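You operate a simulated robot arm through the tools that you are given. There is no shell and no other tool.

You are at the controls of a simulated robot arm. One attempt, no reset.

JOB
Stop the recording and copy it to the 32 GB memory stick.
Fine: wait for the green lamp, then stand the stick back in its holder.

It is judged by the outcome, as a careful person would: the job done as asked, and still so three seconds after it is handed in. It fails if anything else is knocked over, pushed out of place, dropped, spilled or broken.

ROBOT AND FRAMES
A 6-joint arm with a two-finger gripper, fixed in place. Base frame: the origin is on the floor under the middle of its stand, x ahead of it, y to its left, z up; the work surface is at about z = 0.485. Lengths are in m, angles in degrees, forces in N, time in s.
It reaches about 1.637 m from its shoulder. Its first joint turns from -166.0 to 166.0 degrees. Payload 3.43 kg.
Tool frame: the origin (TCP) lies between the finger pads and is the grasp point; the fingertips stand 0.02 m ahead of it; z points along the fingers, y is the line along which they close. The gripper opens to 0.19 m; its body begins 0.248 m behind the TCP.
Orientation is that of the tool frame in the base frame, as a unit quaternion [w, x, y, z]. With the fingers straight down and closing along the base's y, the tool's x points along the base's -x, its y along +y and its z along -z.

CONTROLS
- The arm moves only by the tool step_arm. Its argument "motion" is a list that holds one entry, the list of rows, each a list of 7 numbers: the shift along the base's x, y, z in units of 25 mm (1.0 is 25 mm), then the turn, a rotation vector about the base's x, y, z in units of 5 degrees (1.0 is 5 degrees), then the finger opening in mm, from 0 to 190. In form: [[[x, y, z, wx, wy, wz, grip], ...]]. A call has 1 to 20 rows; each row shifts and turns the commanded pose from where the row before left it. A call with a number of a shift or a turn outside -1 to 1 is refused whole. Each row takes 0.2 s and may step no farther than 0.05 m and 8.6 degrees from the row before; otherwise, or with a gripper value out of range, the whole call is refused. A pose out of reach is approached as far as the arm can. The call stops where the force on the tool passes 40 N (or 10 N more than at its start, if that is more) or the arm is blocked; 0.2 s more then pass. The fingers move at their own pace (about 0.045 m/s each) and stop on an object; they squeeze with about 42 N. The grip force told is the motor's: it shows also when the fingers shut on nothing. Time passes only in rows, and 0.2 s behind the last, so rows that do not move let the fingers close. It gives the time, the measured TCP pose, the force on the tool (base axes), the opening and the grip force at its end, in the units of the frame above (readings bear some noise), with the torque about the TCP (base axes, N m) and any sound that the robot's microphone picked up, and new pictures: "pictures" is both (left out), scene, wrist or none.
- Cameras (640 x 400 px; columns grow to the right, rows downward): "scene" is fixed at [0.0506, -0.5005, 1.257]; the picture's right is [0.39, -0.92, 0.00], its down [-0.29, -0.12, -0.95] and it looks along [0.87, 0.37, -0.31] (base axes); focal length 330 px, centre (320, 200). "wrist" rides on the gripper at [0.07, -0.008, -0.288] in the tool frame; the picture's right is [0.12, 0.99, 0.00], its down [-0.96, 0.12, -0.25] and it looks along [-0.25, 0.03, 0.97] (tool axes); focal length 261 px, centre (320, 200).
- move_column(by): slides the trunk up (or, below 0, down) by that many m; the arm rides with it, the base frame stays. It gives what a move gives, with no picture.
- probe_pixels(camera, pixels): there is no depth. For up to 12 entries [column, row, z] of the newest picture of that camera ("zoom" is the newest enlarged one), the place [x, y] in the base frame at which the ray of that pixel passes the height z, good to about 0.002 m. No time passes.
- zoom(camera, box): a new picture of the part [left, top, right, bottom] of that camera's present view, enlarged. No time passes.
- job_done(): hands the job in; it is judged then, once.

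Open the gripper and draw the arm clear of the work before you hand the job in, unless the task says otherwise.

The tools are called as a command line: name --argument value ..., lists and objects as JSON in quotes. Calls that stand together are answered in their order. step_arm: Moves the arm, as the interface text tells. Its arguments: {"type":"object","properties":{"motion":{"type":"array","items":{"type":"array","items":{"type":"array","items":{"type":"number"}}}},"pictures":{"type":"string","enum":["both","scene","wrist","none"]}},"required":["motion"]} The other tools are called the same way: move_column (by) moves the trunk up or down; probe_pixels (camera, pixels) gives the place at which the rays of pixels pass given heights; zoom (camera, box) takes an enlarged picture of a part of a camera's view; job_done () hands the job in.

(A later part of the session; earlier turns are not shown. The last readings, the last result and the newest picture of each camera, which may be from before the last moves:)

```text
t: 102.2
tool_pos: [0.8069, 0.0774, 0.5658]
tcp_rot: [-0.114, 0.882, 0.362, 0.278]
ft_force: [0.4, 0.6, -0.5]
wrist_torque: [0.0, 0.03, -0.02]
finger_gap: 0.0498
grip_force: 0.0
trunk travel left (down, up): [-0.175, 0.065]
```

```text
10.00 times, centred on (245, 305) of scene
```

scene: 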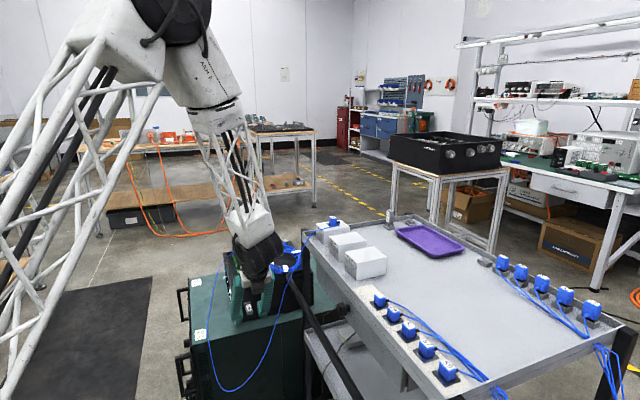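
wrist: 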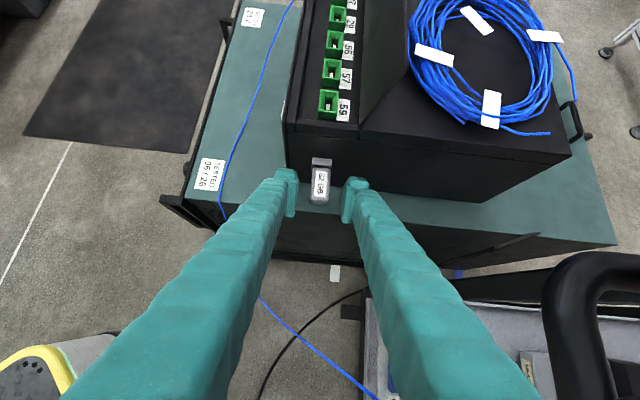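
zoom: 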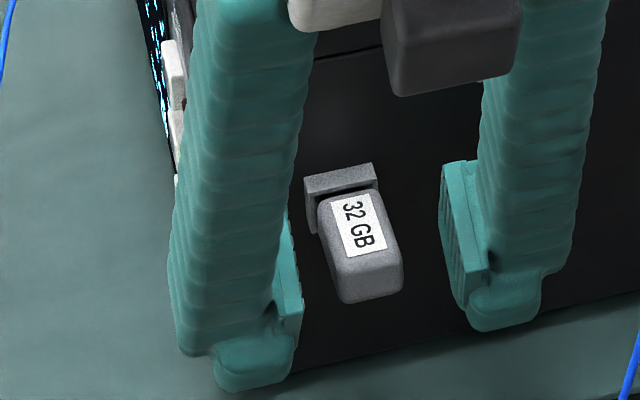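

Compared with the release picture the stick sits about 1 mm to +n and 1 mm ahead; I shift the tool by that much so the grip is centred, then close.

step_arm --motion '[[[0.006, 0.06, 0, 0, 0, 0, 50], [0, 0, 0, 0, 0, 0, 50], [0, 0, 0, 0, 0, 0, 30], [0, 0, 0, 0, 0, 0, 22], [0, 0, 0, 0, 0, 0, 0], [0, 0, 0, 0, 0, 0, 0]]]' --pictures "both"

zoom --camera "wrist" --box '[280, 140, 360, 230]'

zoom --camera "scene" --box '[225, 285, 265, 325]'

```text
t: 103.6
tool_pos: [0.8057, 0.0776, 0.566]
tcp_rot: [-0.113, 0.883, 0.361, 0.279]
ft_force: [1.8, 0.3, -1.6]
wrist_torque: [-0.04, -0.02, 0.08]
finger_gap: 0.0193
grip_force: 41.7
trunk travel left (down, up): [-0.175, 0.065]
```

scene: 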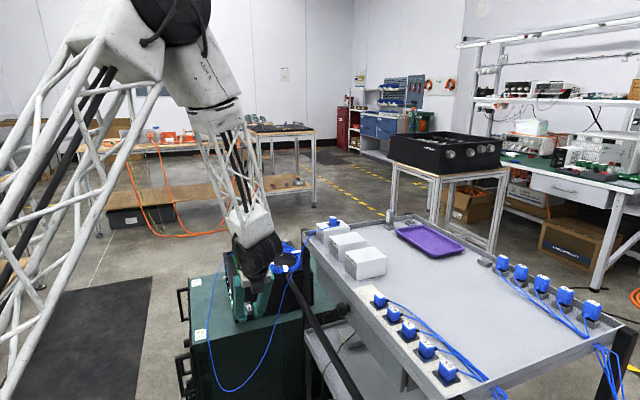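
wrist: 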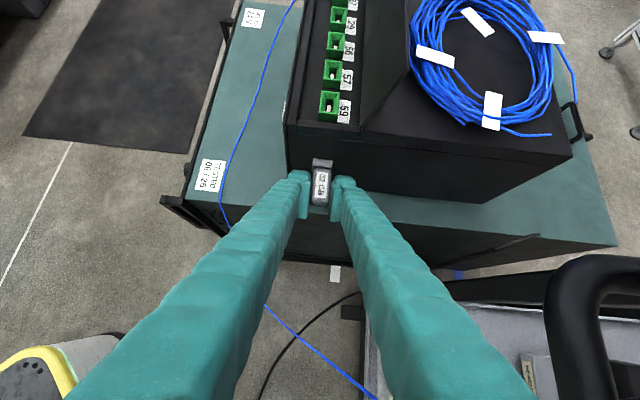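

```text
4.44 times, centred on (320, 185) of wrist
```

zoom: 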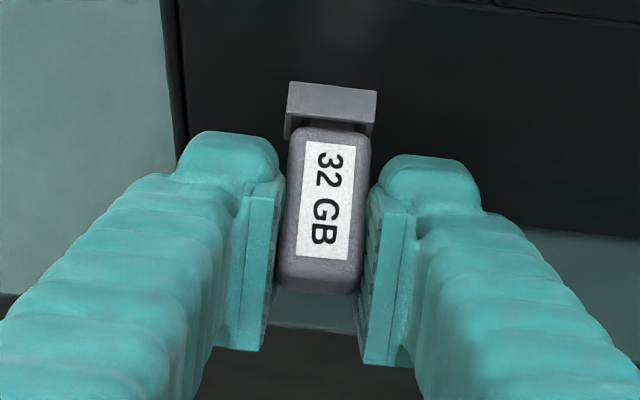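

```text
10.00 times, centred on (245, 305) of scene
```

zoom: 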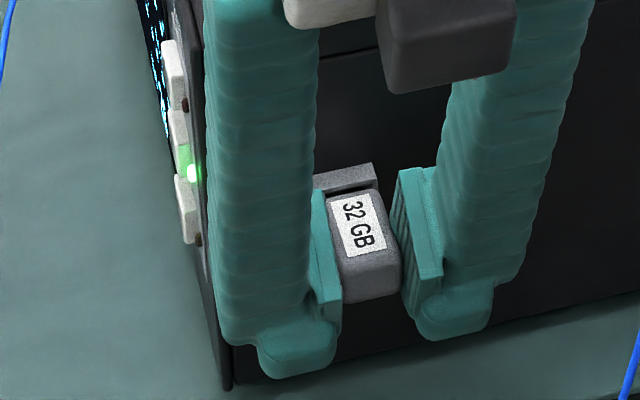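

Grip is back (19 mm) with hardly any load and the green lamp is still on. I pull the stick straight back out along −u in 2 mm steps.

step_arm --motion '[[[-0.057, -0.056, 0, 0, 0, 0, 0], [-0.057, -0.056, 0, 0, 0, 0, 0], [0, 0, 0, 0, 0, 0, 0]]]' --pictures "none"

step_arm --motion '[[[-0.057, -0.056, 0, 0, 0, 0, 0], [-0.057, -0.056, 0, 0, 0, 0, 0], [0, 0, 0, 0, 0, 0, 0]]]' --pictures "wrist"

zoom --camera "wrist" --box '[306, 135, 346, 200]'

zoom --camera "scene" --box '[225, 285, 265, 325]'

```text
t: 104.4
tool_pos: [0.8013, 0.0747, 0.5653]
tcp_rot: [-0.114, 0.882, 0.363, 0.278]
ft_force: [-0.1, -0.7, -0.7]
wrist_torque: [0.02, 0.0, -0.01]
finger_gap: 0.0191
grip_force: 41.7
trunk travel left (down, up): [-0.175, 0.065]
```

```text
t: 105.2
tool_pos: [0.7987, 0.0724, 0.5656]
tcp_rot: [-0.113, 0.882, 0.362, 0.279]
ft_force: [-0.1, 1.2, -0.1]
wrist_torque: [0.01, 0.0, 0.0]
finger_gap: 0.0188
grip_force: 41.9
trunk travel left (down, up): [-0.175, 0.065]
```

wrist: 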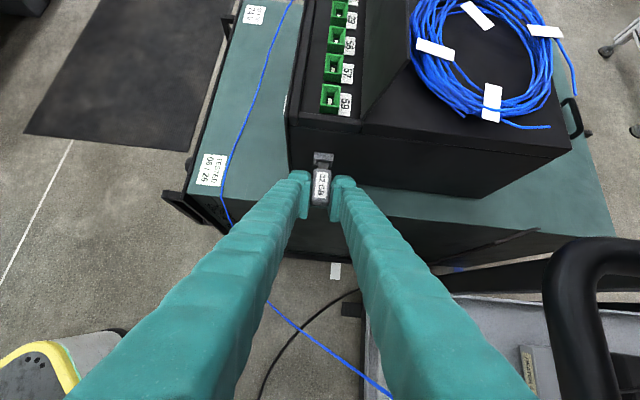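

```text
6.15 times, centred on (326, 168) of wrist
```

zoom: 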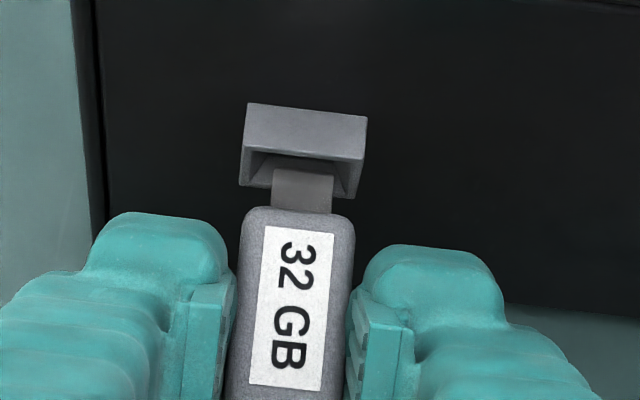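

```text
10.00 times, centred on (245, 305) of scene
```

zoom: 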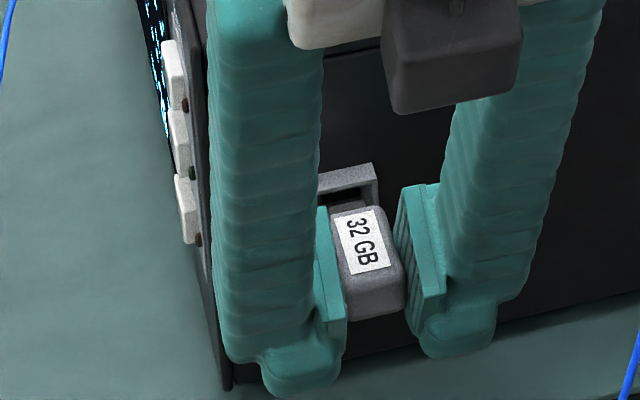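

The stick slid out freely. I back off 32 mm more along −u and then raise straight up.

step_arm --motion '[[[-0.114, -0.112, 0, 0, 0, 0, 0], [-0.114, -0.112, 0, 0, 0, 0, 0], [-0.228, -0.224, 0, 0, 0, 0, 0], [-0.228, -0.224, 0, 0, 0, 0, 0], [-0.228, -0.224, 0, 0, 0, 0, 0], [0, 0, 0.6, 0, 0, 0, 0], [0, 0, 1, 0, 0, 0, 0], [0, 0, 1, 0, 0, 0, 0], [0, 0, 1, 0, 0, 0, 0], [0, 0, 1, 0, 0, 0, 0], [0, 0, 1, 0, 0, 0, 0], [0, 0, 1, 0, 0, 0, 0], [0, 0, 1, 0, 0, 0, 0], [0, 0, 1, 0, 0, 0, 0], [0, 0, 1, 0, 0, 0, 0], [0, 0, 1, 0, 0, 0, 0], [0, 0, 1, 0, 0, 0, 0], [0, 0, 1, 0, 0, 0, 0], [0, 0, 1, 0, 0, 0, 0]]]' --pictures "both"

zoom --camera "wrist" --box '[295, 150, 345, 220]'

zoom --camera "scene" --box '[180, 240, 320, 400]'

```text
t: 109.2
tool_pos: [0.7772, 0.0502, 0.9058]
tcp_rot: [-0.115, 0.882, 0.363, 0.278]
ft_force: [0.5, 0.3, -0.1]
wrist_torque: [0.05, -0.02, 0.0]
finger_gap: 0.019
grip_force: 42.0
trunk travel left (down, up): [-0.175, 0.065]
```

scene: 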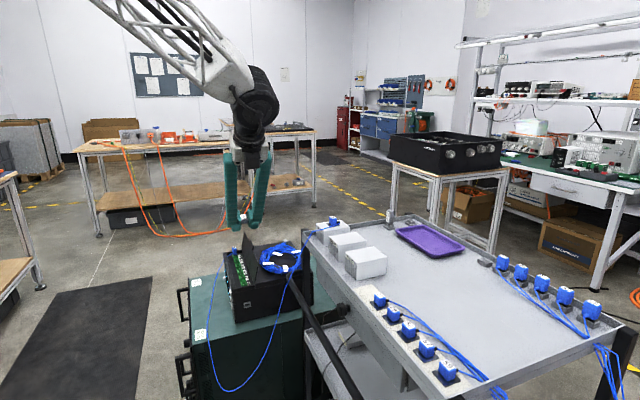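
wrist: 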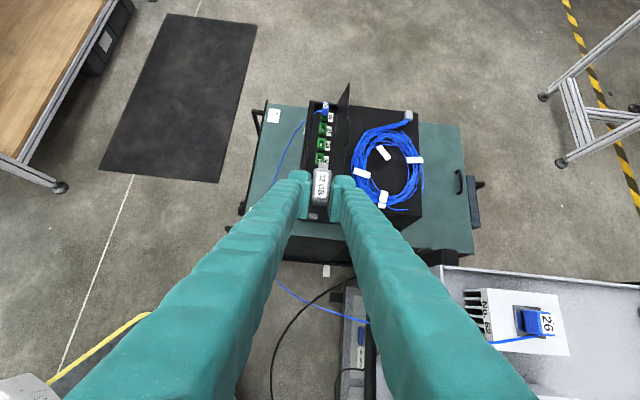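

```text
5.71 times, centred on (320, 185) of wrist
```

zoom: 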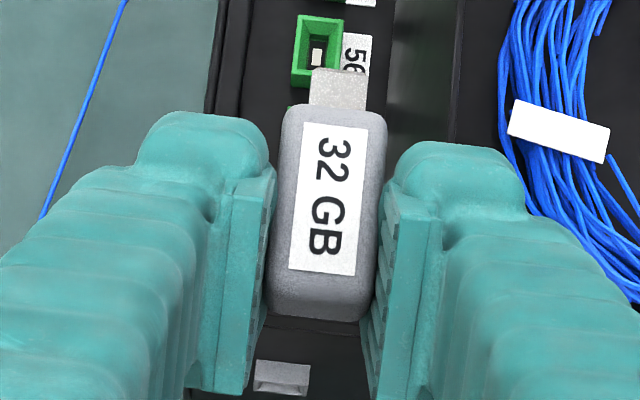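

```text
2.50 times, centred on (250, 320) of scene
```

zoom: 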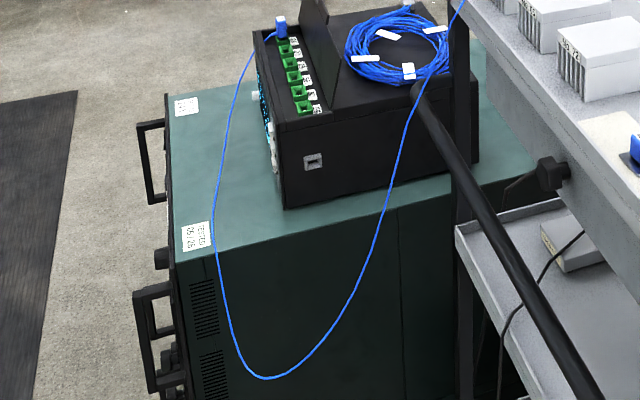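

The stick sits in the fingers as before (plug tip and body at the same picture places within 1 mm), and cable and recorder look unchanged. I un-tilt while moving back up over the gap.

step_arm --motion '[[[0, 0, 1, 0, 0, 0, 0], [0, 0, 1, 0, 0, 0, 0], [0, 0, 1, 0, 0, 0, 0], [0, 0, 1, 0, 0, 0, 0], [-0.28, -0.71, 1, 0, 0, 0, 0], [-0.3, -0.6, 0.8, -0.702, 0.712, 0, 0], [-0.3, -0.6, 0.8, -0.702, 0.712, 0, 0], [-0.3, -0.6, 0.8, -0.702, 0.712, 0, 0], [-0.3, -0.6, 0.8, -0.702, 0.712, 0, 0], [-0.3, -0.6, 0.8, -0.702, 0.712, 0, 0], [-0.3, -0.6, 0.8, -0.702, 0.712, 0, 0], [-0.3, -0.6, 0.8, -0.702, 0.712, 0, 0]]]' --pictures "none"

step_arm --motion '[[[0.3, -0.3, 0, 0, 0, 1, 0], [0.3, -0.3, 0, 0, 0, 1, 0], [0.3, -0.3, 0, 0, 0, 1, 0], [0.3, -0.3, 0, 0, 0, 1, 0], [0.3, -0.3, 0, 0, 0, 1, 0], [0.3, -0.3, 0, 0, 0, 1, 0], [0.3, -0.3, 0, 0, 0, 1, 0], [0.3, -0.3, 0, 0, 0, 1, 0], [0.3, -0.3, 0, 0, 0, 1, 0], [0.3, -0.3, 0, 0, 0, 1, 0], [0.3, -0.3, 0, 0, 0, 1, 0], [0.3, -0.3, 0, 0, 0, 1, 0], [0.3, -0.3, 0, 0, 0, 1, 0], [0.3, -0.3, 0, 0, 0, 1, 0], [0.3, -0.3, 0, 0, 0, 1, 0], [0.3, -0.3, 0, 0, 0, 1, 0], [0.3, -0.3, 0, 0, 0, 1, 0], [0.3, -0.3, 0, 0, 0, 1, 0]]]' --pictures "both"

```text
t: 111.8
tool_pos: [0.7157, -0.075, 1.1705]
tcp_rot: [0.0, 0.925, 0.381, -0.002]
ft_force: [-0.6, -0.4, 0.2]
wrist_torque: [0.03, -0.06, -0.02]
finger_gap: 0.0188
grip_force: 41.9
trunk travel left (down, up): [-0.175, 0.065]
```

```text
t: 115.6
tool_pos: [0.8534, -0.2076, 1.1718]
tcp_rot: [0.0, 0.384, 0.923, 0.0]
ft_force: [0.4, 0.8, -0.3]
wrist_torque: [-0.01, -0.05, -0.01]
finger_gap: 0.019
grip_force: 42.0
trunk travel left (down, up): [-0.175, 0.065]
```

scene: 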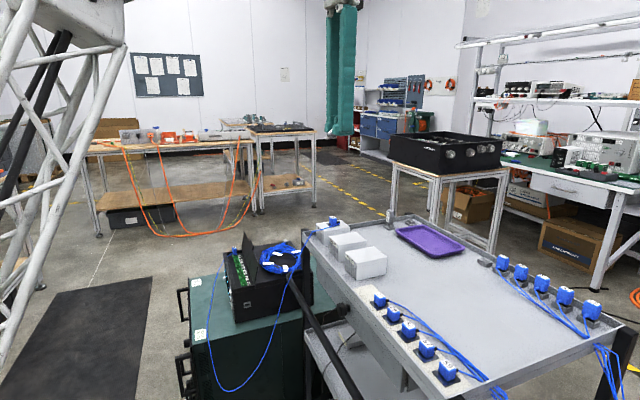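
wrist: 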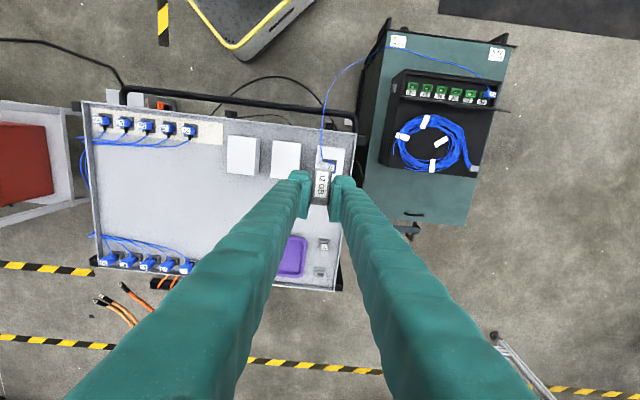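

Now I tilt back 55° toward the holder while moving over it at z≈1.10.

step_arm --motion '[[[0.78, -0.62, 0, -0.712, -0.702, 0, 0], [0.78, -0.62, 0, -0.712, -0.702, 0, 0], [0.78, -0.62, -0.3, -0.712, -0.702, 0, 0], [0.78, -0.62, -0.3, -0.712, -0.702, 0, 0], [0.78, -0.62, -0.3, -0.712, -0.702, 0, 0], [0.78, -0.62, -0.3, -0.712, -0.702, 0, 0], [0.78, -0.62, -0.3, -0.712, -0.702, 0, 0], [0.78, -0.62, -0.3, -0.712, -0.702, 0, 0], [0.78, -0.62, -0.3, -0.712, -0.702, 0, 0], [0.78, -0.62, -0.3, -0.712, -0.702, 0, 0], [0.78, -0.62, -0.3, -0.712, -0.702, 0, 0]]]' --pictures "both"

zoom --camera "wrist" --box '[270, 20, 380, 220]'

zoom --camera "scene" --box '[370, 120, 450, 240]'

```text
t: 118.0
tool_pos: [1.0683, -0.3801, 1.1057]
tcp_rot: [0.426, 0.342, 0.818, -0.179]
ft_force: [-1.1, 0.5, 0.9]
wrist_torque: [0.07, -0.02, 0.06]
finger_gap: 0.0188
grip_force: 41.9
trunk travel left (down, up): [-0.175, 0.065]
```

scene: 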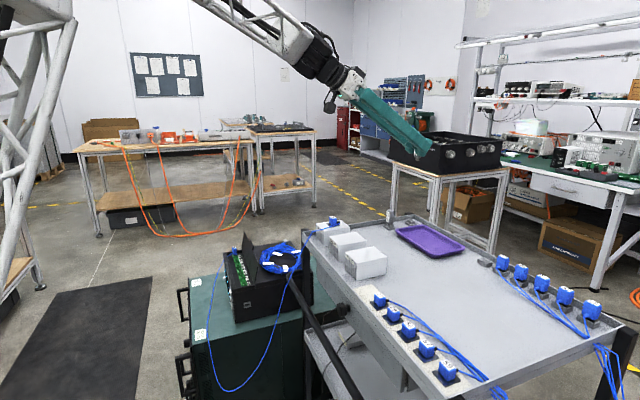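
wrist: 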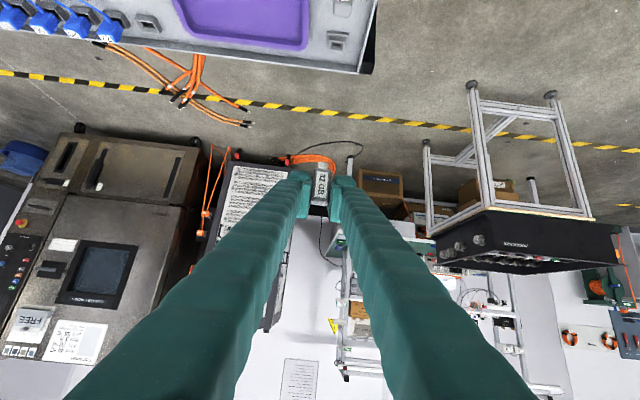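

```text
2.00 times, centred on (325, 120) of wrist
```

zoom: 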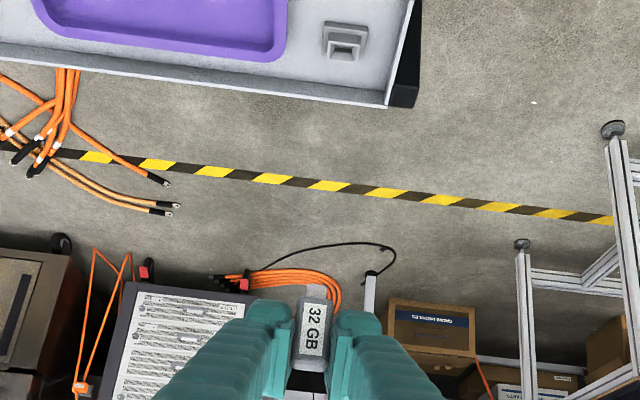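

```text
3.33 times, centred on (410, 180) of scene
```

zoom: 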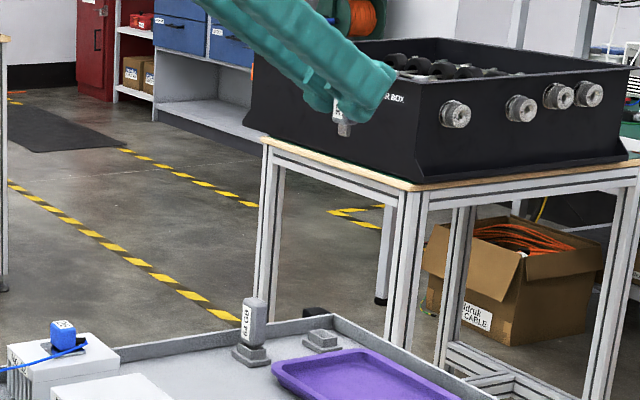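

The empty holder is below. I descend to z≈0.95, still above it, and check the plug's alignment over the opening.

step_arm --motion '[[[0, 0, -0.8, 0, 0, 0, 0], [0, 0, -0.9, 0, 0, 0, 0], [0, 0, -0.9, 0, 0, 0, 0], [0, 0, -0.9, 0, 0, 0, 0], [0, 0, -0.9, 0, 0, 0, 0], [0, 0, -0.9, 0, 0, 0, 0], [0, 0, -0.8, 0, 0, 0, 0], [0, 0, 0, 0, 0, 0, 0]]]' --pictures "both"

zoom --camera "wrist" --box '[290, 100, 350, 210]'

zoom --camera "scene" --box '[380, 180, 440, 235]'

```text
t: 119.8
tool_pos: [1.067, -0.3782, 0.95]
tcp_rot: [0.426, 0.341, 0.819, -0.179]
ft_force: [-0.4, 0.4, -0.1]
wrist_torque: [0.01, 0.02, -0.03]
finger_gap: 0.0187
grip_force: 41.9
trunk travel left (down, up): [-0.175, 0.065]
```

scene: 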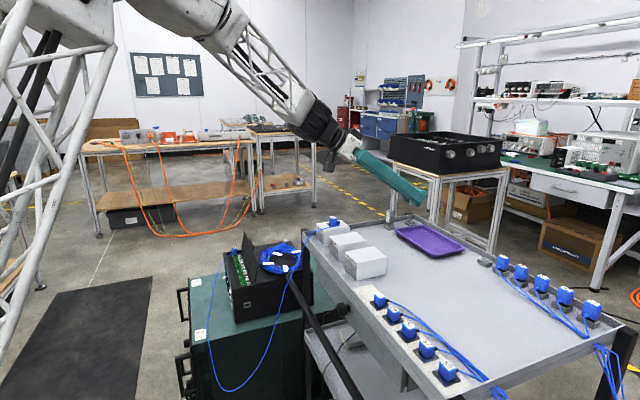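
wrist: 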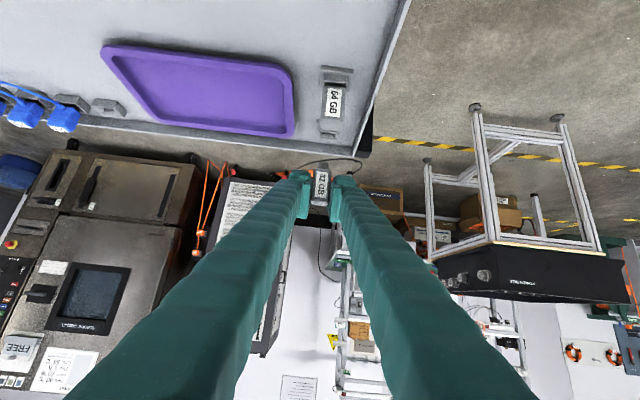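

```text
3.64 times, centred on (320, 155) of wrist
```

zoom: 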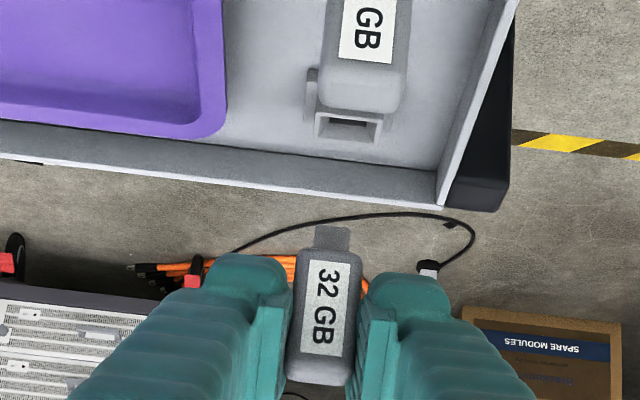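

```text
7.27 times, centred on (410, 208) of scene
```

zoom: 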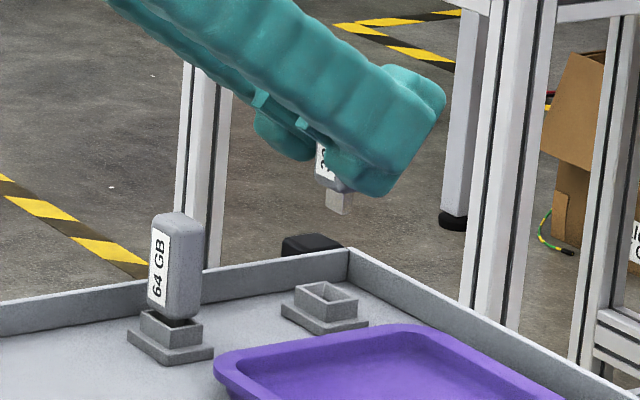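

I probe the plug tip (323.6,163.8) and the holder's opening (327.7,134.4) to compare their places; first a closer zoom.

zoom --camera "wrist" --box '[308, 118, 346, 176]'

zoom --camera "scene" --box '[398, 200, 426, 230]'

```text
6.90 times, centred on (327, 147) of wrist
```

zoom: 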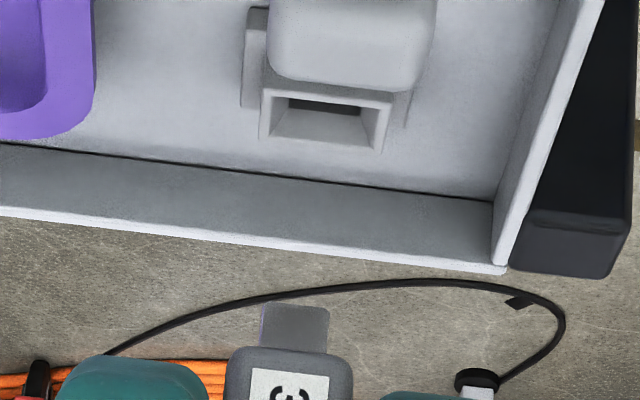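

```text
13.33 times, centred on (412, 215) of scene
```

zoom: 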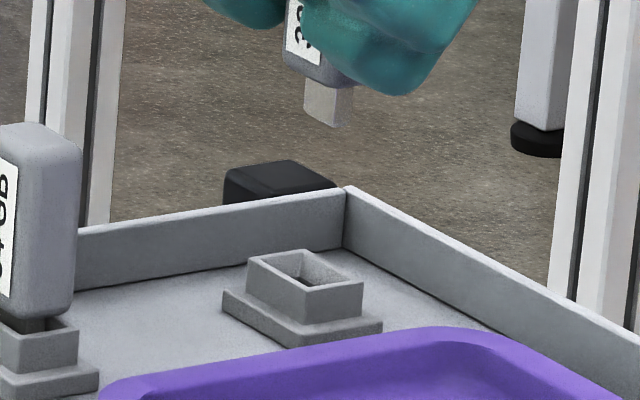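

I probe both points at their heights.

probe_pixels --camera "wrist" --pixels '[[323.5, 162.5, 0.904], [323.5, 162.5, 0.907], [327.6, 135.4, 0.866], [327.6, 135.4, 0.862], [318.7, 130.8, 0.866], [337.6, 132.2, 0.866], [335.7, 140.2, 0.866], [318.3, 138.3, 0.866]]'

probe_pixels --camera "scene" --pixels '[[410.8, 220.25, 0.866], [412.7, 208.85, 0.904], [410.8, 220.25, 0.862]]'

```text
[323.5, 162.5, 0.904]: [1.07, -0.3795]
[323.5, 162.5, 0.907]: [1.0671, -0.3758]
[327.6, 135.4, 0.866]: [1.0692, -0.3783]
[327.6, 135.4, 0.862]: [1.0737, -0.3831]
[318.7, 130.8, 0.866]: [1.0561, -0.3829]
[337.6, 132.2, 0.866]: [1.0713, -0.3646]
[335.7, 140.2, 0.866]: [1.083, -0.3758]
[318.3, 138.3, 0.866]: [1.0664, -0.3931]
```

```text
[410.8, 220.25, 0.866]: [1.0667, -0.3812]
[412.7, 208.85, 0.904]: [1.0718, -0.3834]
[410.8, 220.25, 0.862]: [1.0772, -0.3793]
```

Plug and holder agree within about 1.5–2 mm; I shift 1.5 mm along +n and descend until the tip is just at the holder's rim.

step_arm --motion '[[[-0.042, 0.043, 0, 0, 0, 0, 0], [0, 0, -0.5, 0, 0, 0, 0], [0, 0, -0.5, 0, 0, 0, 0], [0, 0, -0.36, 0, 0, 0, 0], [0, 0, 0, 0, 0, 0, 0]]]' --pictures "both"

zoom --camera "wrist" --box '[308, 128, 346, 186]'

zoom --camera "scene" --box '[398, 200, 426, 230]'

```text
t: 121.0
tool_pos: [1.0647, -0.3775, 0.9179]
tcp_rot: [0.425, 0.342, 0.819, -0.179]
ft_force: [0.7, 0.5, 0.6]
wrist_torque: [0.01, 0.0, 0.02]
finger_gap: 0.0188
grip_force: 42.3
trunk travel left (down, up): [-0.175, 0.065]
```

scene: 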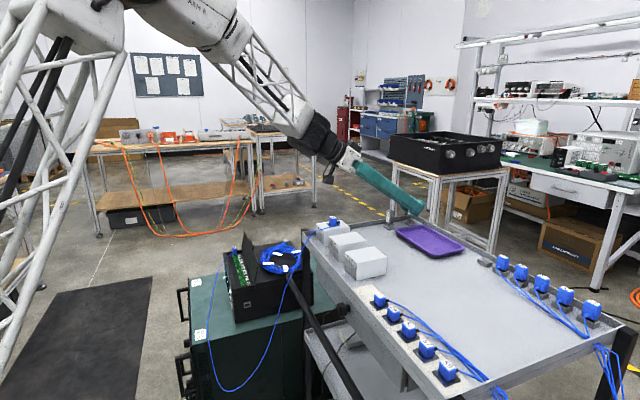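
wrist: 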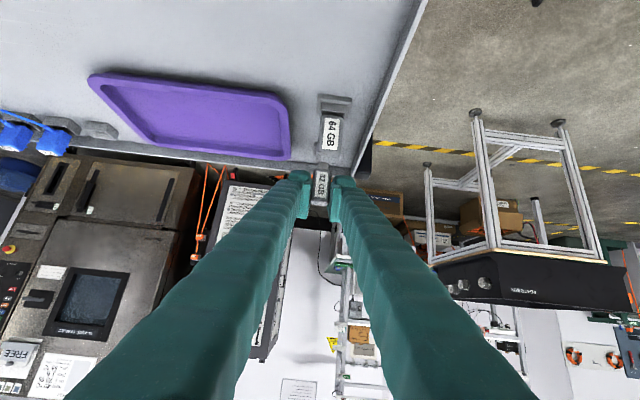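

```text
6.90 times, centred on (327, 157) of wrist
```

zoom: 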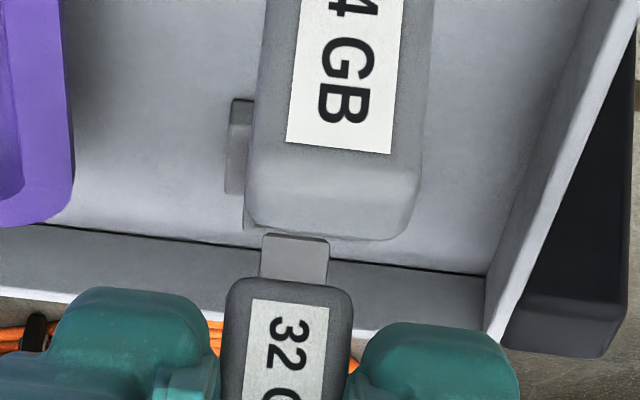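

```text
13.33 times, centred on (412, 215) of scene
```

zoom: 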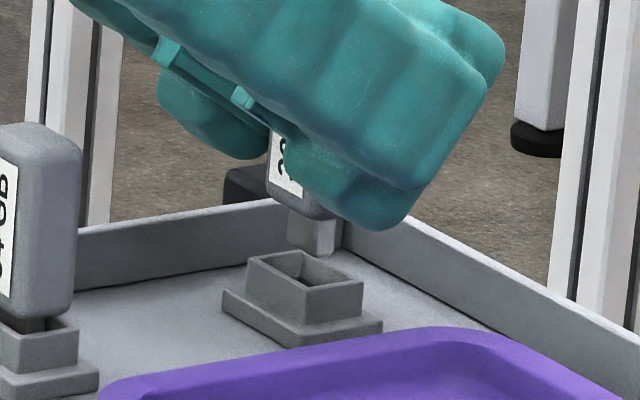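

The plug is now just above the holder's opening, off by about 1 mm at most. I shift 0.5 mm along +n and lower in small steps, watching the force.

step_arm --motion '[[[-0.014, 0.014, -0.12, 0, 0, 0, 0], [0, 0, -0.08, 0, 0, 0, 0], [0, 0, 0, 0, 0, 0, 0]]]' --pictures "scene"

zoom --camera "scene" --box '[398, 200, 426, 230]'

```text
t: 121.8
tool_pos: [1.0639, -0.377, 0.913]
tcp_rot: [0.426, 0.342, 0.818, -0.179]
ft_force: [-0.3, 0.6, -0.4]
wrist_torque: [-0.01, 0.01, -0.01]
finger_gap: 0.0187
grip_force: 42.2
trunk travel left (down, up): [-0.175, 0.065]
```

scene: 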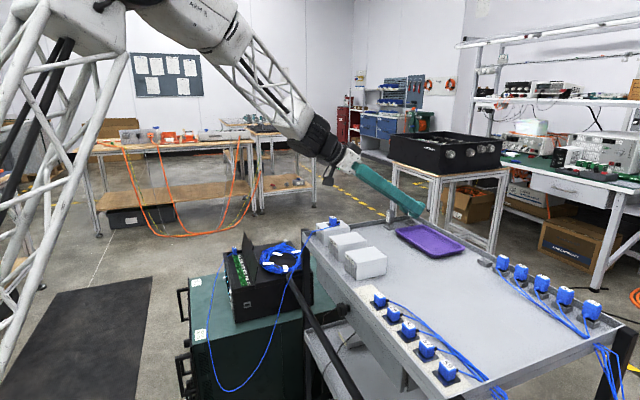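

```text
13.33 times, centred on (412, 215) of scene
```

zoom: 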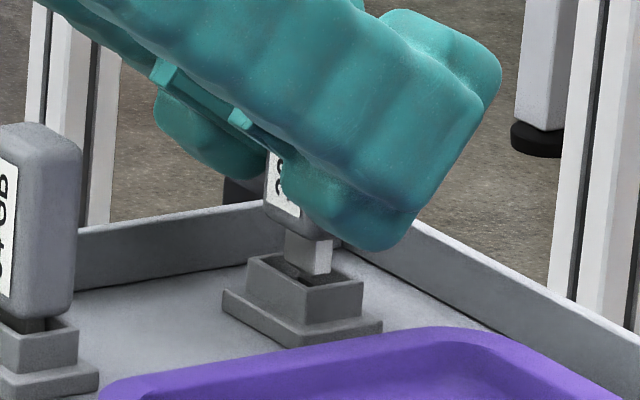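

The plug's tip is entering the holder, centred. I lower 2 mm at a time.

step_arm --motion '[[[0, 0, -0.08, 0, 0, 0, 0], [0, 0, -0.08, 0, 0, 0, 0], [0, 0, 0, 0, 0, 0, 0]]]' --pictures "none"

step_arm --motion '[[[0, 0, -0.06, 0, 0, 0, 0], [0, 0, 0, 0, 0, 0, 0]]]' --pictures "scene"

zoom --camera "scene" --box '[398, 200, 426, 230]'

```text
t: 122.6
tool_pos: [1.0646, -0.3776, 0.9079]
tcp_rot: [0.426, 0.342, 0.818, -0.179]
ft_force: [-0.3, -0.4, -0.1]
wrist_torque: [0.04, 0.01, 0.01]
finger_gap: 0.0188
grip_force: 42.3
trunk travel left (down, up): [-0.175, 0.065]
```

```text
t: 123.2
tool_pos: [1.0643, -0.377, 0.9078]
tcp_rot: [0.426, 0.341, 0.819, -0.179]
ft_force: [0.7, 0.1, 1.2]
wrist_torque: [0.02, -0.04, 0.0]
finger_gap: 0.019
grip_force: 41.3
trunk travel left (down, up): [-0.175, 0.065]
```

scene: 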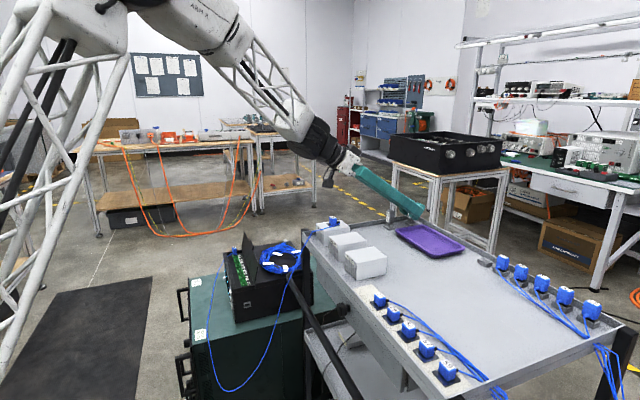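

```text
13.33 times, centred on (412, 215) of scene
```

zoom: 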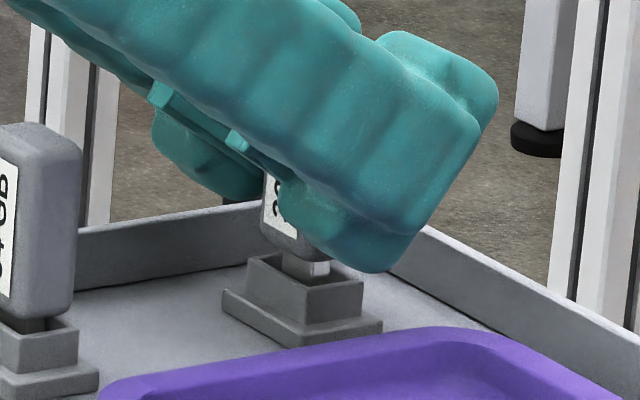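

About 5 mm remain to the original seat height (TCP z≈0.903). I lower 2 mm at a time with force checks.

step_arm --motion '[[[0, 0, -0.06, 0, 0, 0, 0], [0, 0, 0, 0, 0, 0, 0]]]' --pictures "none"

step_arm --motion '[[[0, 0, -0.06, 0, 0, 0, 0], [0, 0, 0, 0, 0, 0, 0]]]' --pictures "none"

```text
t: 123.8
tool_pos: [1.0642, -0.3766, 0.9072]
tcp_rot: [0.427, 0.341, 0.818, -0.179]
ft_force: [4.5, -0.1, 9.7]
wrist_torque: [-0.06, -0.18, 0.03]
finger_gap: 0.0191
grip_force: 42.4
trunk travel left (down, up): [-0.175, 0.065]
```

```text
t: 124.4
tool_pos: [1.0658, -0.3774, 0.9068]
tcp_rot: [0.426, 0.341, 0.819, -0.178]
ft_force: [10.2, -1.0, 22.5]
wrist_torque: [-0.13, -0.43, 0.04]
finger_gap: 0.0189
grip_force: 42.1
trunk travel left (down, up): [-0.175, 0.065]
```

The funnel wall pushes the tool toward +x (10 N) with 22 N upward: I'm a bit off toward −x. I raise 2 mm, shift +2 mm in x and try again.

step_arm --motion '[[[0, 0, 0.1, 0, 0, 0, 0], [0.07, 0, 0, 0, 0, 0, 0], [0, 0, 0, 0, 0, 0, 0]]]' --pictures "none"

step_arm --motion '[[[0, 0, -0.06, 0, 0, 0, 0], [0, 0, 0, 0, 0, 0, 0]]]' --pictures "none"

step_arm --motion '[[[0, 0, -0.04, 0, 0, 0, 0], [0, 0, 0, 0, 0, 0, 0]]]' --pictures "none"

```text
t: 125.2
tool_pos: [1.0656, -0.3777, 0.9049]
tcp_rot: [0.425, 0.342, 0.819, -0.179]
ft_force: [0.8, 2.0, 11.2]
wrist_torque: [0.06, -0.06, 0.01]
finger_gap: 0.0189
grip_force: 42.2
trunk travel left (down, up): [-0.175, 0.065]
```

```text
t: 125.8
tool_pos: [1.0653, -0.3752, 0.906]
tcp_rot: [0.425, 0.341, 0.819, -0.178]
ft_force: [-5.7, 5.2, 15.0]
wrist_torque: [0.09, -0.03, -0.02]
finger_gap: 0.0187
grip_force: 42.2
trunk travel left (down, up): [-0.175, 0.065]
```

```text
t: 126.4
tool_pos: [1.0659, -0.376, 0.9049]
tcp_rot: [0.427, 0.341, 0.818, -0.178]
ft_force: [-10.9, 5.6, 19.0]
wrist_torque: [0.05, -0.06, -0.05]
finger_gap: 0.0186
grip_force: 42.0
trunk travel left (down, up): [-0.175, 0.065]
```

Now the side force is reversed (−11, +6 N), so the middle is about 0.9 mm back. I raise 1 mm, shift −0.85 mm in x and +0.2 mm in y, and lower again.

step_arm --motion '[[[0, 0, 0.06, 0, 0, 0, 0], [-0.034, 0.008, 0, 0, 0, 0, 0], [0, 0, 0, 0, 0, 0, 0]]]' --pictures "none"

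step_arm --motion '[[[0, 0, -0.04, 0, 0, 0, 0], [0, 0, 0, 0, 0, 0, 0]]]' --pictures "none"

step_arm --motion '[[[0, 0, -0.04, 0, 0, 0, 0], [0, 0, 0, 0, 0, 0, 0]]]' --pictures "both"

zoom --camera "scene" --box '[398, 200, 426, 230]'

zoom --camera "wrist" --box '[308, 128, 346, 206]'

```text
t: 127.2
tool_pos: [1.0656, -0.3769, 0.9048]
tcp_rot: [0.426, 0.342, 0.818, -0.179]
ft_force: [-9.3, 5.5, 7.4]
wrist_torque: [0.06, -0.02, -0.02]
finger_gap: 0.019
grip_force: 42.2
trunk travel left (down, up): [-0.175, 0.065]
```

```text
t: 127.8
tool_pos: [1.0657, -0.3774, 0.9034]
tcp_rot: [0.426, 0.341, 0.819, -0.178]
ft_force: [-8.6, 5.3, 10.8]
wrist_torque: [0.03, -0.03, -0.05]
finger_gap: 0.0187
grip_force: 42.0
trunk travel left (down, up): [-0.175, 0.065]
```

```text
t: 128.4
tool_pos: [1.0652, -0.3773, 0.9055]
tcp_rot: [0.427, 0.341, 0.818, -0.178]
ft_force: [-5.9, 3.8, 17.7]
wrist_torque: [0.0, -0.1, -0.06]
finger_gap: 0.0188
grip_force: 41.6
trunk travel left (down, up): [-0.175, 0.065]
```

scene: 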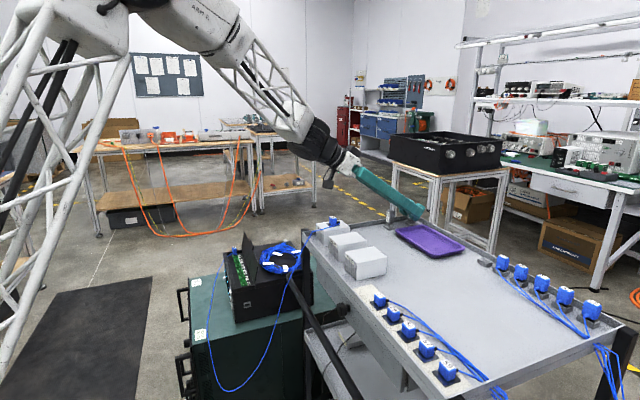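
wrist: 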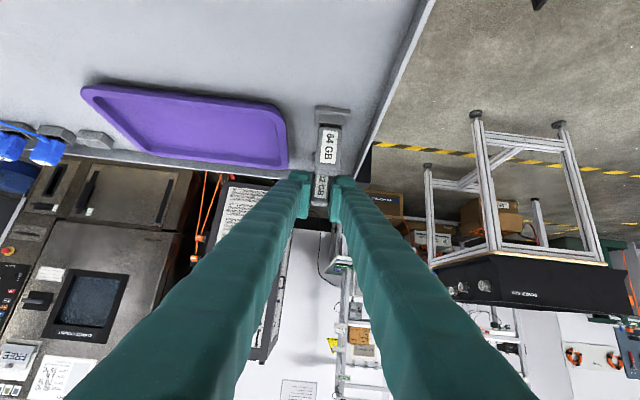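

```text
13.33 times, centred on (412, 215) of scene
```

zoom: 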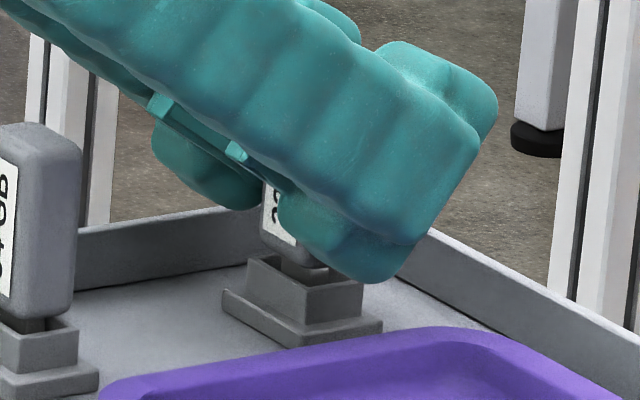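

```text
5.13 times, centred on (327, 167) of wrist
```

zoom: 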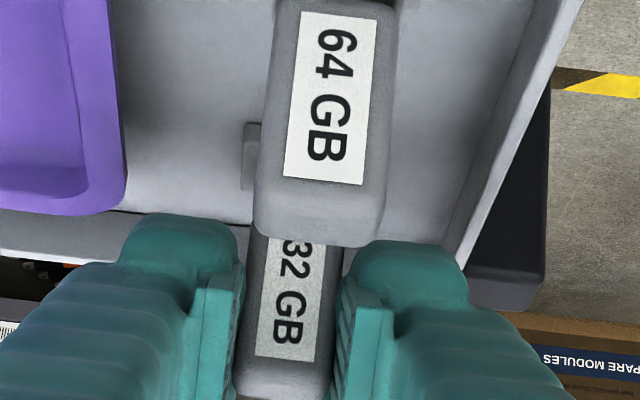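

The body is now about 2 mm above its original seat (gap to the rim 25 px vs 18 px before). The remaining side load is +7 N along n, so I shift 0.4 mm along +n and lower 1 mm.

step_arm --motion '[[[-0.0112, 0.0114, 0.02, 0, 0, 0, 0], [0, 0, 0, 0, 0, 0, 0]]]' --pictures "none"

step_arm --motion '[[[0, 0, -0.04, 0, 0, 0, 0], [0, 0, 0, 0, 0, 0, 0]]]' --pictures "none"

```text
t: 129.0
tool_pos: [1.0662, -0.3763, 0.9036]
tcp_rot: [0.426, 0.341, 0.819, -0.178]
ft_force: [2.3, -0.6, 17.4]
wrist_torque: [-0.08, -0.17, -0.04]
finger_gap: 0.019
grip_force: 42.3
trunk travel left (down, up): [-0.175, 0.065]
```

```text
t: 129.6
tool_pos: [1.0664, -0.3765, 0.9049]
tcp_rot: [0.426, 0.342, 0.818, -0.179]
ft_force: [6.7, -4.7, 24.0]
wrist_torque: [-0.12, -0.23, 0.0]
finger_gap: 0.0187
grip_force: 42.2
trunk travel left (down, up): [-0.175, 0.065]
```

Side loads cross zero but 17–24 N still act upward with about 2 mm to go. I compare with the start picture using the same enlargement before doing anything more.

zoom --camera "scene" --box '[378, 203, 424, 233]'

zoom --camera "scene" --box '[402, 213, 420, 229]'

```text
13.33 times, centred on (401, 218) of scene
```

zoom: 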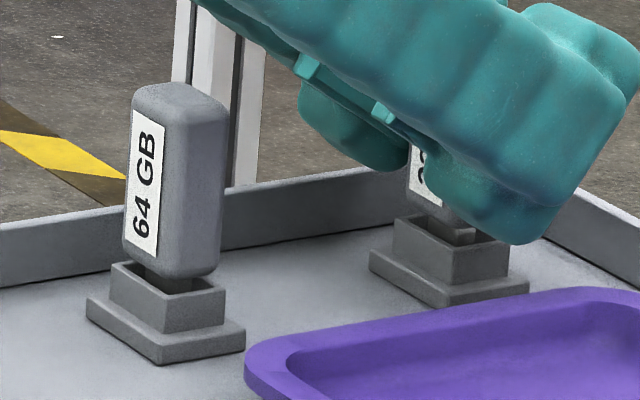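

```text
16.00 times, centred on (411, 221) of scene
```

zoom: 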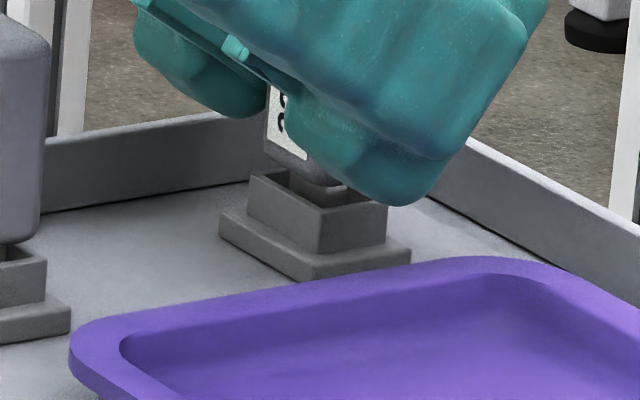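

The label's bottom corner sits at (408,191)/(441,207), the same place as in the start picture (410,190)/(440,208): the stick is seated and the resistance is the holder's bottom. I take the load off before releasing.

step_arm --motion '[[[0.006, -0.006, 0.05, 0, 0, 0, 0], [0, 0, 0, 0, 0, 0, 0]]]' --pictures "none"

step_arm --motion '[[[0, 0, 0, 0, 0, 0, 0]]]' --pictures "none"

```text
t: 130.2
tool_pos: [1.0651, -0.377, 0.9053]
tcp_rot: [0.426, 0.342, 0.819, -0.179]
ft_force: [5.6, -4.3, 17.8]
wrist_torque: [-0.06, -0.12, 0.0]
finger_gap: 0.0188
grip_force: 42.2
trunk travel left (down, up): [-0.175, 0.065]
```

```text
t: 130.6
tool_pos: [1.0648, -0.3774, 0.9041]
tcp_rot: [0.427, 0.341, 0.818, -0.179]
ft_force: [3.9, -3.6, 15.2]
wrist_torque: [-0.05, -0.13, -0.07]
finger_gap: 0.0188
grip_force: 42.4
trunk travel left (down, up): [-0.175, 0.065]
```

Still 15 N; I ease up another 0.8 mm.

step_arm --motion '[[[0.005, -0.005, 0.032, 0, 0, 0, 0], [0, 0, 0, 0, 0, 0, 0]]]' --pictures "none"

step_arm --motion '[[[0, 0, 0.012, 0, 0, 0, 0], [0, 0, 0, 0, 0, 0, 0]]]' --pictures "none"

```text
t: 131.2
tool_pos: [1.0648, -0.3758, 0.9046]
tcp_rot: [0.426, 0.341, 0.819, -0.178]
ft_force: [4.0, -4.4, 9.0]
wrist_torque: [-0.03, -0.13, 0.0]
finger_gap: 0.0188
grip_force: 42.1
trunk travel left (down, up): [-0.175, 0.065]
```

```text
t: 131.8
tool_pos: [1.0662, -0.377, 0.904]
tcp_rot: [0.426, 0.341, 0.819, -0.179]
ft_force: [4.0, -3.5, 4.4]
wrist_torque: [0.0, -0.07, -0.01]
finger_gap: 0.019
grip_force: 41.7
trunk travel left (down, up): [-0.175, 0.065]
```

Loads are now small (4 N). I trim 0.25 mm along −n and open the fingers gradually to 50 mm.

step_arm --motion '[[[0.008, -0.008, 0.004, 0, 0, 0, 0], [0, 0, 0, 0, 0, 0, 24], [0, 0, 0, 0, 0, 0, 34], [0, 0, 0, 0, 0, 0, 46], [0, 0, 0, 0, 0, 0, 46]]]' --pictures "both"

zoom --camera "scene" --box '[378, 203, 424, 233]'

zoom --camera "wrist" --box '[270, 90, 380, 230]'

```text
t: 133.0
tool_pos: [1.066, -0.3765, 0.9046]
tcp_rot: [0.426, 0.341, 0.818, -0.179]
ft_force: [-0.5, 0.7, -0.7]
wrist_torque: [-0.02, 0.02, -0.02]
finger_gap: 0.0461
grip_force: 0.0
trunk travel left (down, up): [-0.175, 0.065]
```

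scene: 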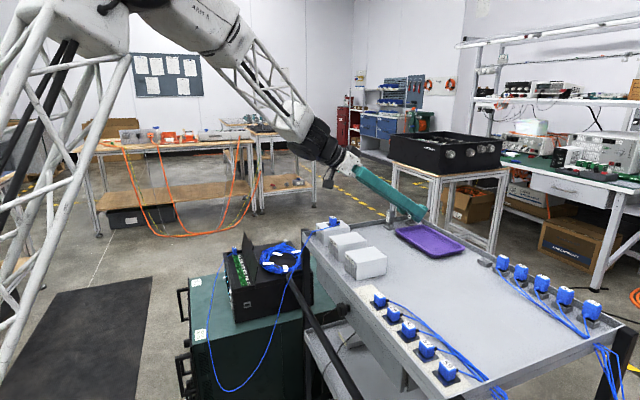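
wrist: 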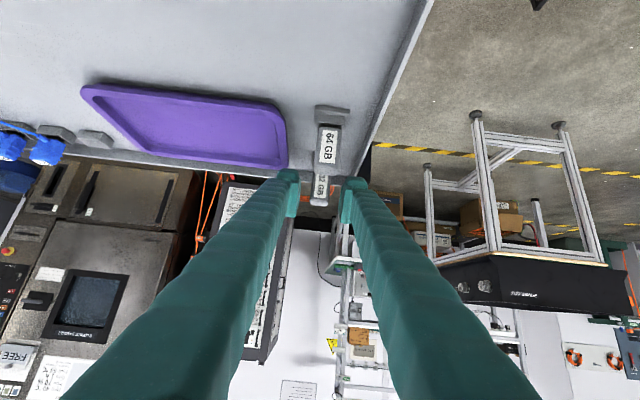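

```text
13.33 times, centred on (401, 218) of scene
```

zoom: 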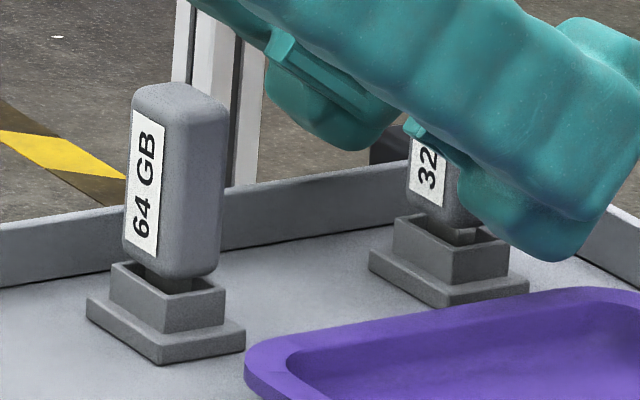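

```text
2.86 times, centred on (325, 160) of wrist
```

zoom: 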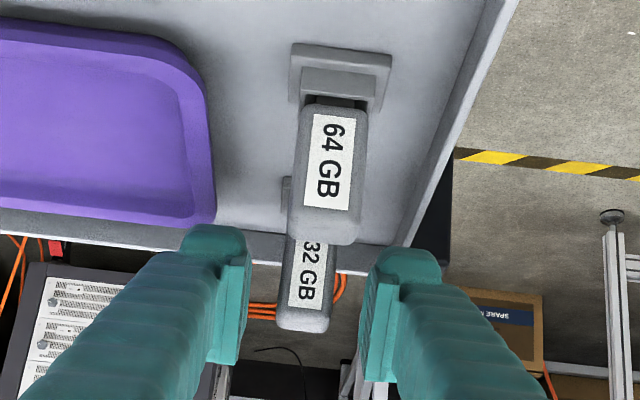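

The stick stands upright in its holder again. I raise the open fingers straight up, clear of it.

step_arm --motion '[[[0, 0, 0.4, 0, 0, 0, 46], [0, 0, 0.6, 0, 0, 0, 46], [0, 0, 0.8, 0, 0, 0, 46], [0, 0, 1, 0, 0, 0, 46], [0, 0, 1, 0, 0, 0, 46], [0, 0, 1, 0, 0, 0, 46], [0, 0, 1, 0, 0, 0, 46], [0, 0, 1, 0, 0, 0, 46]]]' --pictures "both"

zoom --camera "scene" --box '[378, 203, 424, 233]'

zoom --camera "wrist" --box '[280, 0, 380, 120]'

```text
t: 134.8
tool_pos: [1.0671, -0.3783, 1.0759]
tcp_rot: [0.426, 0.341, 0.819, -0.179]
ft_force: [0.6, 0.5, -0.6]
wrist_torque: [-0.03, 0.0, -0.01]
finger_gap: 0.0459
grip_force: 0.0
trunk travel left (down, up): [-0.175, 0.065]
```

scene: 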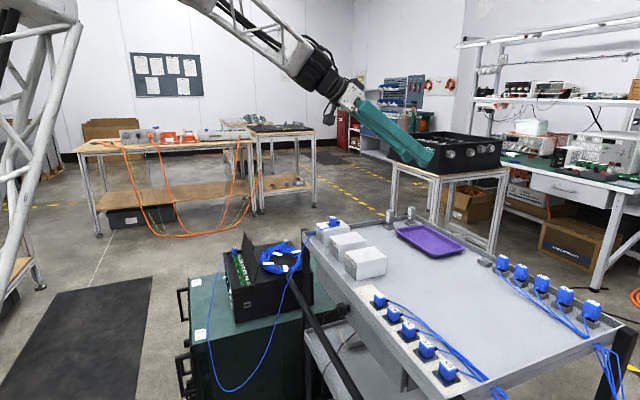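
wrist: 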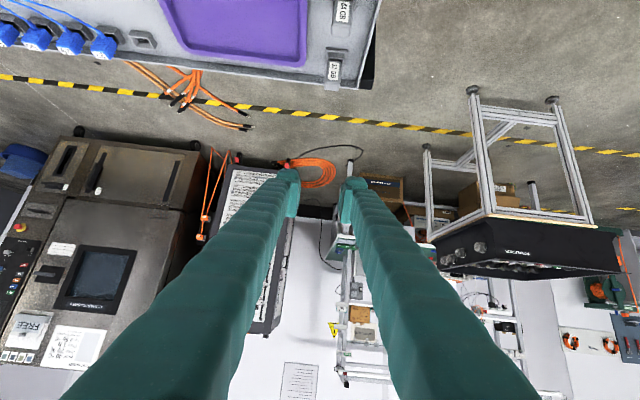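

```text
13.33 times, centred on (401, 218) of scene
```

zoom: 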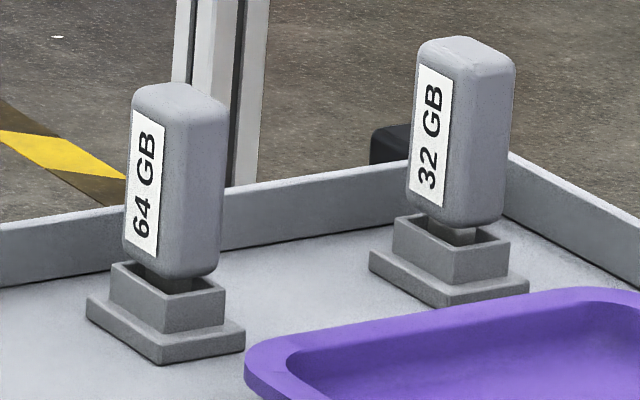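

```text
3.33 times, centred on (330, 60) of wrist
```

zoom: 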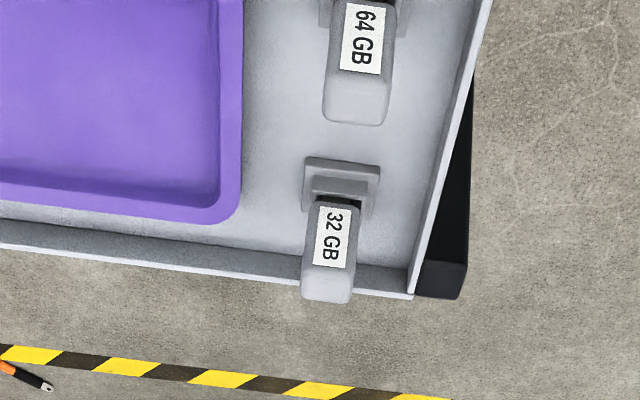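

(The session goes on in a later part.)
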